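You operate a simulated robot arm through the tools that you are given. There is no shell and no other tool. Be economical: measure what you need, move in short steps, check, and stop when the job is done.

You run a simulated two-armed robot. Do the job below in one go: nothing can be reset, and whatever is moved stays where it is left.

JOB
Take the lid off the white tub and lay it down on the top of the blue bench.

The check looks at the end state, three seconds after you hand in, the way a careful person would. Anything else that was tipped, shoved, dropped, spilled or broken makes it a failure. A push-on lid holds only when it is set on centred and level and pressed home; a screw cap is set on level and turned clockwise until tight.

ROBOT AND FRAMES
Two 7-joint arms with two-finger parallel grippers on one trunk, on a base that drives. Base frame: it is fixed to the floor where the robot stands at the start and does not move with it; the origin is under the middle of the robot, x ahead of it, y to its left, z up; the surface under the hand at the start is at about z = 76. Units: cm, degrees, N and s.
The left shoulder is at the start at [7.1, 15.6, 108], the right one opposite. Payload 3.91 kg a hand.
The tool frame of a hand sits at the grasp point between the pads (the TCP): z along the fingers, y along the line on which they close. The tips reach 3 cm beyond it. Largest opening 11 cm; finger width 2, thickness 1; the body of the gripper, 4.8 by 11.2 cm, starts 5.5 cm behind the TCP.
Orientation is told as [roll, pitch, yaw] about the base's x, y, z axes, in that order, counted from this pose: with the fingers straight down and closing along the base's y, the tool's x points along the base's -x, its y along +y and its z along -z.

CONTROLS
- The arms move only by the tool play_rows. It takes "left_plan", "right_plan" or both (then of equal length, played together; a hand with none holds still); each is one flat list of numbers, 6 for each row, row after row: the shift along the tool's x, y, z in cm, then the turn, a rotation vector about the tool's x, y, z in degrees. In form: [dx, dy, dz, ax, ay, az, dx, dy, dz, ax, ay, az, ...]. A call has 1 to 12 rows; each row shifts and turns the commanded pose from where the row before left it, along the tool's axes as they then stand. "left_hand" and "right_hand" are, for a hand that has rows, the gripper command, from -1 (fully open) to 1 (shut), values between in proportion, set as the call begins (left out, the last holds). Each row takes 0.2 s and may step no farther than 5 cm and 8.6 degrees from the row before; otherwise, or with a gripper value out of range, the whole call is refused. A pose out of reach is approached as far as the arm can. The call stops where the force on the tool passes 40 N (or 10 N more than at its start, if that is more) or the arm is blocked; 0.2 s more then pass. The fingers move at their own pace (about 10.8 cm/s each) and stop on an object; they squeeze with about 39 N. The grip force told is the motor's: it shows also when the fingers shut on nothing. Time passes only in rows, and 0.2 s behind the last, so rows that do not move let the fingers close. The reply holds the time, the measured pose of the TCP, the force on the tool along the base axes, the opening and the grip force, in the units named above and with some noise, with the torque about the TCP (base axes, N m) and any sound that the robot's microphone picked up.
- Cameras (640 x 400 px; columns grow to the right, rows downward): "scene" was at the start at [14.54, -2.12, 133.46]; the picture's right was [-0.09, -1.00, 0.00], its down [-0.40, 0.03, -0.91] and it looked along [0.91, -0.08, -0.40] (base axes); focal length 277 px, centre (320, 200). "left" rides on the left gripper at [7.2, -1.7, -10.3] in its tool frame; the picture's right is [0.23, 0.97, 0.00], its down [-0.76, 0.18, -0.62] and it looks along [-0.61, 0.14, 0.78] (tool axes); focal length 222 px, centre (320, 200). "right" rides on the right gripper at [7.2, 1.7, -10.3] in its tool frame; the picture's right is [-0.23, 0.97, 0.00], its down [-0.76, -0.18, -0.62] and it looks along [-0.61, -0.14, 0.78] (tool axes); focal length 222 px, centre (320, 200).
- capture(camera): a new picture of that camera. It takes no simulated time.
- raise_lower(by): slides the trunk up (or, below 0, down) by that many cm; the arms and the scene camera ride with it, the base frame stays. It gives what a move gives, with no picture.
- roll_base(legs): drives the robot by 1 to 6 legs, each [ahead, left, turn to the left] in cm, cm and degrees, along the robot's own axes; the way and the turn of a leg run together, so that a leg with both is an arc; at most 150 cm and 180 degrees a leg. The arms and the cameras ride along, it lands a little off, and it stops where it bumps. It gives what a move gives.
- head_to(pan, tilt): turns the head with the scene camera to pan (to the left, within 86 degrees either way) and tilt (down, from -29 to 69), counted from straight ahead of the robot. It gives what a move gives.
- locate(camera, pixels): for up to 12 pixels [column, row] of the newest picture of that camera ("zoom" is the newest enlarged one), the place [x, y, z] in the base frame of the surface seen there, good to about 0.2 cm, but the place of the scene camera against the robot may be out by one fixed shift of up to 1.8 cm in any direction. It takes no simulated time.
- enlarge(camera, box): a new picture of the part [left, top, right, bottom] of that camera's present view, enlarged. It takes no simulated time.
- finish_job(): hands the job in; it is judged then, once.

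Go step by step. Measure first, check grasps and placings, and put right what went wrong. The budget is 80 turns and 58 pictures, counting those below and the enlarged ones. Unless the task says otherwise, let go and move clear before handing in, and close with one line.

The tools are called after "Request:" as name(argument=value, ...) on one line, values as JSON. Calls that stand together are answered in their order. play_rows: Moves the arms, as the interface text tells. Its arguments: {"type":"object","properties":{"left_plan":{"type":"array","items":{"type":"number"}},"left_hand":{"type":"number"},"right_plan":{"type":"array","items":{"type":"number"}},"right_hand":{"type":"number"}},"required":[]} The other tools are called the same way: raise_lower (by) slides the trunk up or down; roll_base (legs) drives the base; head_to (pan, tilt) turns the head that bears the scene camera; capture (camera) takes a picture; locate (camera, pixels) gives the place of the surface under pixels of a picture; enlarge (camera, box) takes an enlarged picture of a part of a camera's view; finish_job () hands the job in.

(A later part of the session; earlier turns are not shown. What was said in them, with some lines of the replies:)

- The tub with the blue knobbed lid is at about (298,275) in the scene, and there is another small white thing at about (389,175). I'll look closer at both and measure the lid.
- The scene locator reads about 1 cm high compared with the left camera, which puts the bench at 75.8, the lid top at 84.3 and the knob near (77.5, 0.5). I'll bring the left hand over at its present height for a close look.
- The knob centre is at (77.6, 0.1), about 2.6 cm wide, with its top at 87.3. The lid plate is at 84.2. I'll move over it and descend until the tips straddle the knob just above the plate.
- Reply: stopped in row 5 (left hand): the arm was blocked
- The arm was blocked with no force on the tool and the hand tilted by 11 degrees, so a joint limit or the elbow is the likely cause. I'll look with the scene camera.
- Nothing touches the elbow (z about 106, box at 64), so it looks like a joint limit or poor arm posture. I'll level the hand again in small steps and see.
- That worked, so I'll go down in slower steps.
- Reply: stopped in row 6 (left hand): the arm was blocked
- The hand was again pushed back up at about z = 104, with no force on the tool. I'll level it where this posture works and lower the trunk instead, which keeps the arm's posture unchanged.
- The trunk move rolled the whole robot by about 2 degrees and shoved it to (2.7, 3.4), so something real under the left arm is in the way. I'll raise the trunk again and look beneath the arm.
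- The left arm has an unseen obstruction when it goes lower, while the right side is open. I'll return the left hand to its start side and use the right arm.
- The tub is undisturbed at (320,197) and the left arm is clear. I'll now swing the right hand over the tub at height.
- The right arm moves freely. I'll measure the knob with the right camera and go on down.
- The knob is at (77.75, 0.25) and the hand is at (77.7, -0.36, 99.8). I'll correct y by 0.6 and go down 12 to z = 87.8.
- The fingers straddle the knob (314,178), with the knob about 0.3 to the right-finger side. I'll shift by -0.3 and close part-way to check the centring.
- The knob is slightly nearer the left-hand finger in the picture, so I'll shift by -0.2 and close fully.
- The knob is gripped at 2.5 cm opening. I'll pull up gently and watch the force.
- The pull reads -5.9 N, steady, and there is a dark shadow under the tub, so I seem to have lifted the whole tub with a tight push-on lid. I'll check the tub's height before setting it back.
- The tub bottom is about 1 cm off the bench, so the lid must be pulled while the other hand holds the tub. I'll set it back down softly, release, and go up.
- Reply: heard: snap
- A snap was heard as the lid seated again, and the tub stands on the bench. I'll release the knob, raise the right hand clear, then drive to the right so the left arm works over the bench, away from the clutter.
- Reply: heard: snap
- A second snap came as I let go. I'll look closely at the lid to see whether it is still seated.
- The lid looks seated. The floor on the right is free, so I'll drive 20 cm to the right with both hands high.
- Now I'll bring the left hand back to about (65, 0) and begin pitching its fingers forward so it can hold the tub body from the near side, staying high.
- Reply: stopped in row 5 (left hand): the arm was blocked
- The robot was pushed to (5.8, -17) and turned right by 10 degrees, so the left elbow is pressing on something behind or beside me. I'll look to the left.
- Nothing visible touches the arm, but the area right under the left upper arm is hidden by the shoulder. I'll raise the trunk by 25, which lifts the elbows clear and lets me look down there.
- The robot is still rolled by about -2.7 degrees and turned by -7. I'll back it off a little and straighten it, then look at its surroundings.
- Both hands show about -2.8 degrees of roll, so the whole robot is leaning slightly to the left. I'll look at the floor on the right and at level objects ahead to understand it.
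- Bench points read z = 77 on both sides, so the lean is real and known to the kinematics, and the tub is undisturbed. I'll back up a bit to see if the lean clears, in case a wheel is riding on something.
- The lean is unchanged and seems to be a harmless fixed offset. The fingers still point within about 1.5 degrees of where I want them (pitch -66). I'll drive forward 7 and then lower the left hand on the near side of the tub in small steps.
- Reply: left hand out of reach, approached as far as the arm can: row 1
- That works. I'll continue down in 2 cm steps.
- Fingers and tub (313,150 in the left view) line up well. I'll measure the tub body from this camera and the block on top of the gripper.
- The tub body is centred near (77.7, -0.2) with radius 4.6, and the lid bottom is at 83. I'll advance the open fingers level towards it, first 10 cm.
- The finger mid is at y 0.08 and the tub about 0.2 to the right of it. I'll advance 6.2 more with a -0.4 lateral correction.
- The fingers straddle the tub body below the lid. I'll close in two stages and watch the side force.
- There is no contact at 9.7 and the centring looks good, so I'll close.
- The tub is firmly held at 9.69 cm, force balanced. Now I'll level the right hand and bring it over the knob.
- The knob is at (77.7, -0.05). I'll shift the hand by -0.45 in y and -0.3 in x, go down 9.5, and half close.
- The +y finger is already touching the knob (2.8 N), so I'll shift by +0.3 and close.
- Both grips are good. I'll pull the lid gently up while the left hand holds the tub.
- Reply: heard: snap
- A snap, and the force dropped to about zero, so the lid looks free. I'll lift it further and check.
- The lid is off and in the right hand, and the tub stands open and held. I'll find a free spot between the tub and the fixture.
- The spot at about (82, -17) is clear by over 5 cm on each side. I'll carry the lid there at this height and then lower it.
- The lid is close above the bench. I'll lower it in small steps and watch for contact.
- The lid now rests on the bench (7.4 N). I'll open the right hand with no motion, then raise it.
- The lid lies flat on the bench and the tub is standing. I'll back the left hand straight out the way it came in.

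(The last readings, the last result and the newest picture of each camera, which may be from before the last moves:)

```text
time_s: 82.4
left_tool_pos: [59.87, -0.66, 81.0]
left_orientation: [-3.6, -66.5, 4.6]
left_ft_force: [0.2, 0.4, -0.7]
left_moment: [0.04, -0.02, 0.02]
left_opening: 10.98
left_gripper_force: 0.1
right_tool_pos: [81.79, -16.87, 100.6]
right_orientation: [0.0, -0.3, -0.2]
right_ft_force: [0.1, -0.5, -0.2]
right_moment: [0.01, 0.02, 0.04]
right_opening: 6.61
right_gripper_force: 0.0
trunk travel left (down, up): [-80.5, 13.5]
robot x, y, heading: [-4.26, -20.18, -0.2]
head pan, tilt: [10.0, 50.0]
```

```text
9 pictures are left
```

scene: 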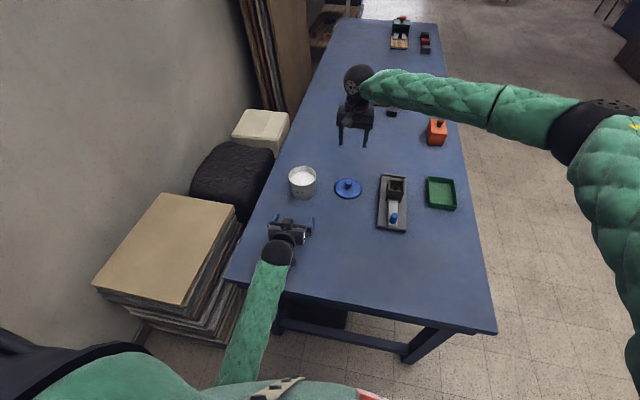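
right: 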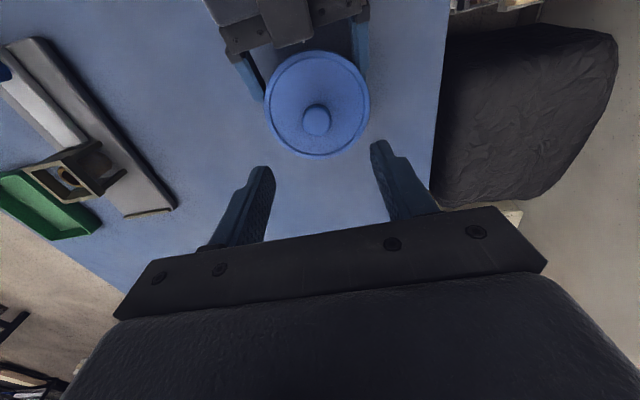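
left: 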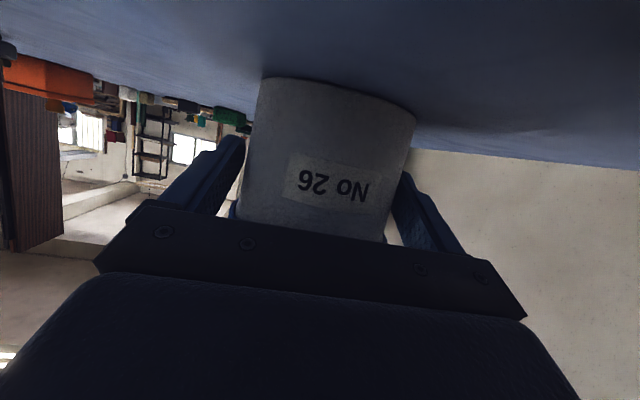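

The tub and lid are fine. I'll raise the left hand off the bench and check that the small ring near the corner (previously at (267,262)) is still in place.

Request:
play_rows(left_plan=[-1.84, 0, -0.79, 0, 0, 0, -1.84, 0, -0.79, 0, 0, 0, -1.84, 0, -0.79, 0, 0, 0, -1.84, 0, -0.79, 0, 0, 0, -1.84, 0, -0.79, 0, 0, 0, -1.84, 0, -0.79, 0, 0, 0, -1.84, 0, -0.79, 0, 0, 0, -1.84, 0, -0.79, 0, 0, 0, -1.84, 0, -0.79, 0, 0, 0, -1.84, 0, -0.79, 0, 0, 0, -1.84, 0, -0.79, 0, 0, 0, 0, 0, 0, 0, 0, 0])

Request:
capture(camera="scene")

Request:
enlarge(camera="scene", box=[240, 150, 400, 280])

```text
time_s: 85.0
left_tool_pos: [60.08, -0.03, 103.06]
left_orientation: [-3.5, -66.5, 4.7]
left_ft_force: [-0.3, -0.6, 0.4]
left_moment: [0.01, 0.01, -0.01]
left_opening: 11.01
left_gripper_force: 0.2
right_tool_pos: [81.75, -16.81, 100.69]
right_orientation: [-0.1, -0.3, -0.2]
right_ft_force: [-0.3, 0.5, 0.0]
right_moment: [-0.04, -0.02, -0.02]
right_opening: 6.58
right_gripper_force: 0.1
trunk travel left (down, up): [-80.5, 13.5]
robot x, y, heading: [-4.77, -19.94, -0.2]
head pan, tilt: [10.0, 50.0]
```

```text
8 pictures are left
```

scene: 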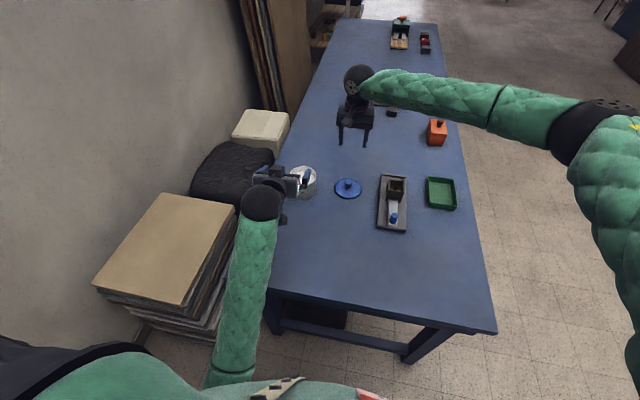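

```text
3.08 times, centred on (320, 215) of scene
```

zoom: 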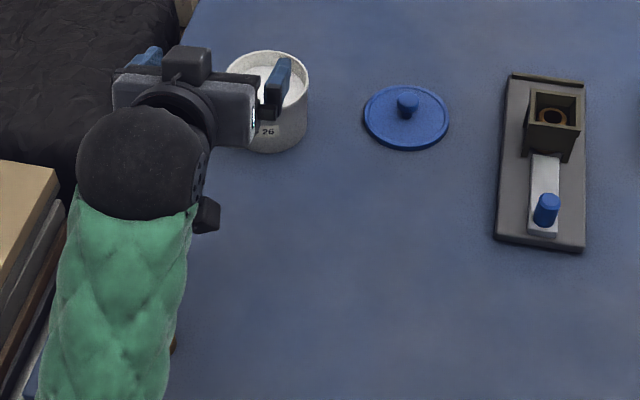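

The ring's edge still shows at its old place (zoom (172,345)). The tub stands upright and open, the lid lies flat and knob-up on the bench, and both hands are empty and clear, so I'll hand in.

Request:
finish_job()

```text
The job is handed in.
```

The lid is off the white tub and lies flat, knob up, on the blue bench; the tub stands upright beside it, and nothing else on the bench looks moved.
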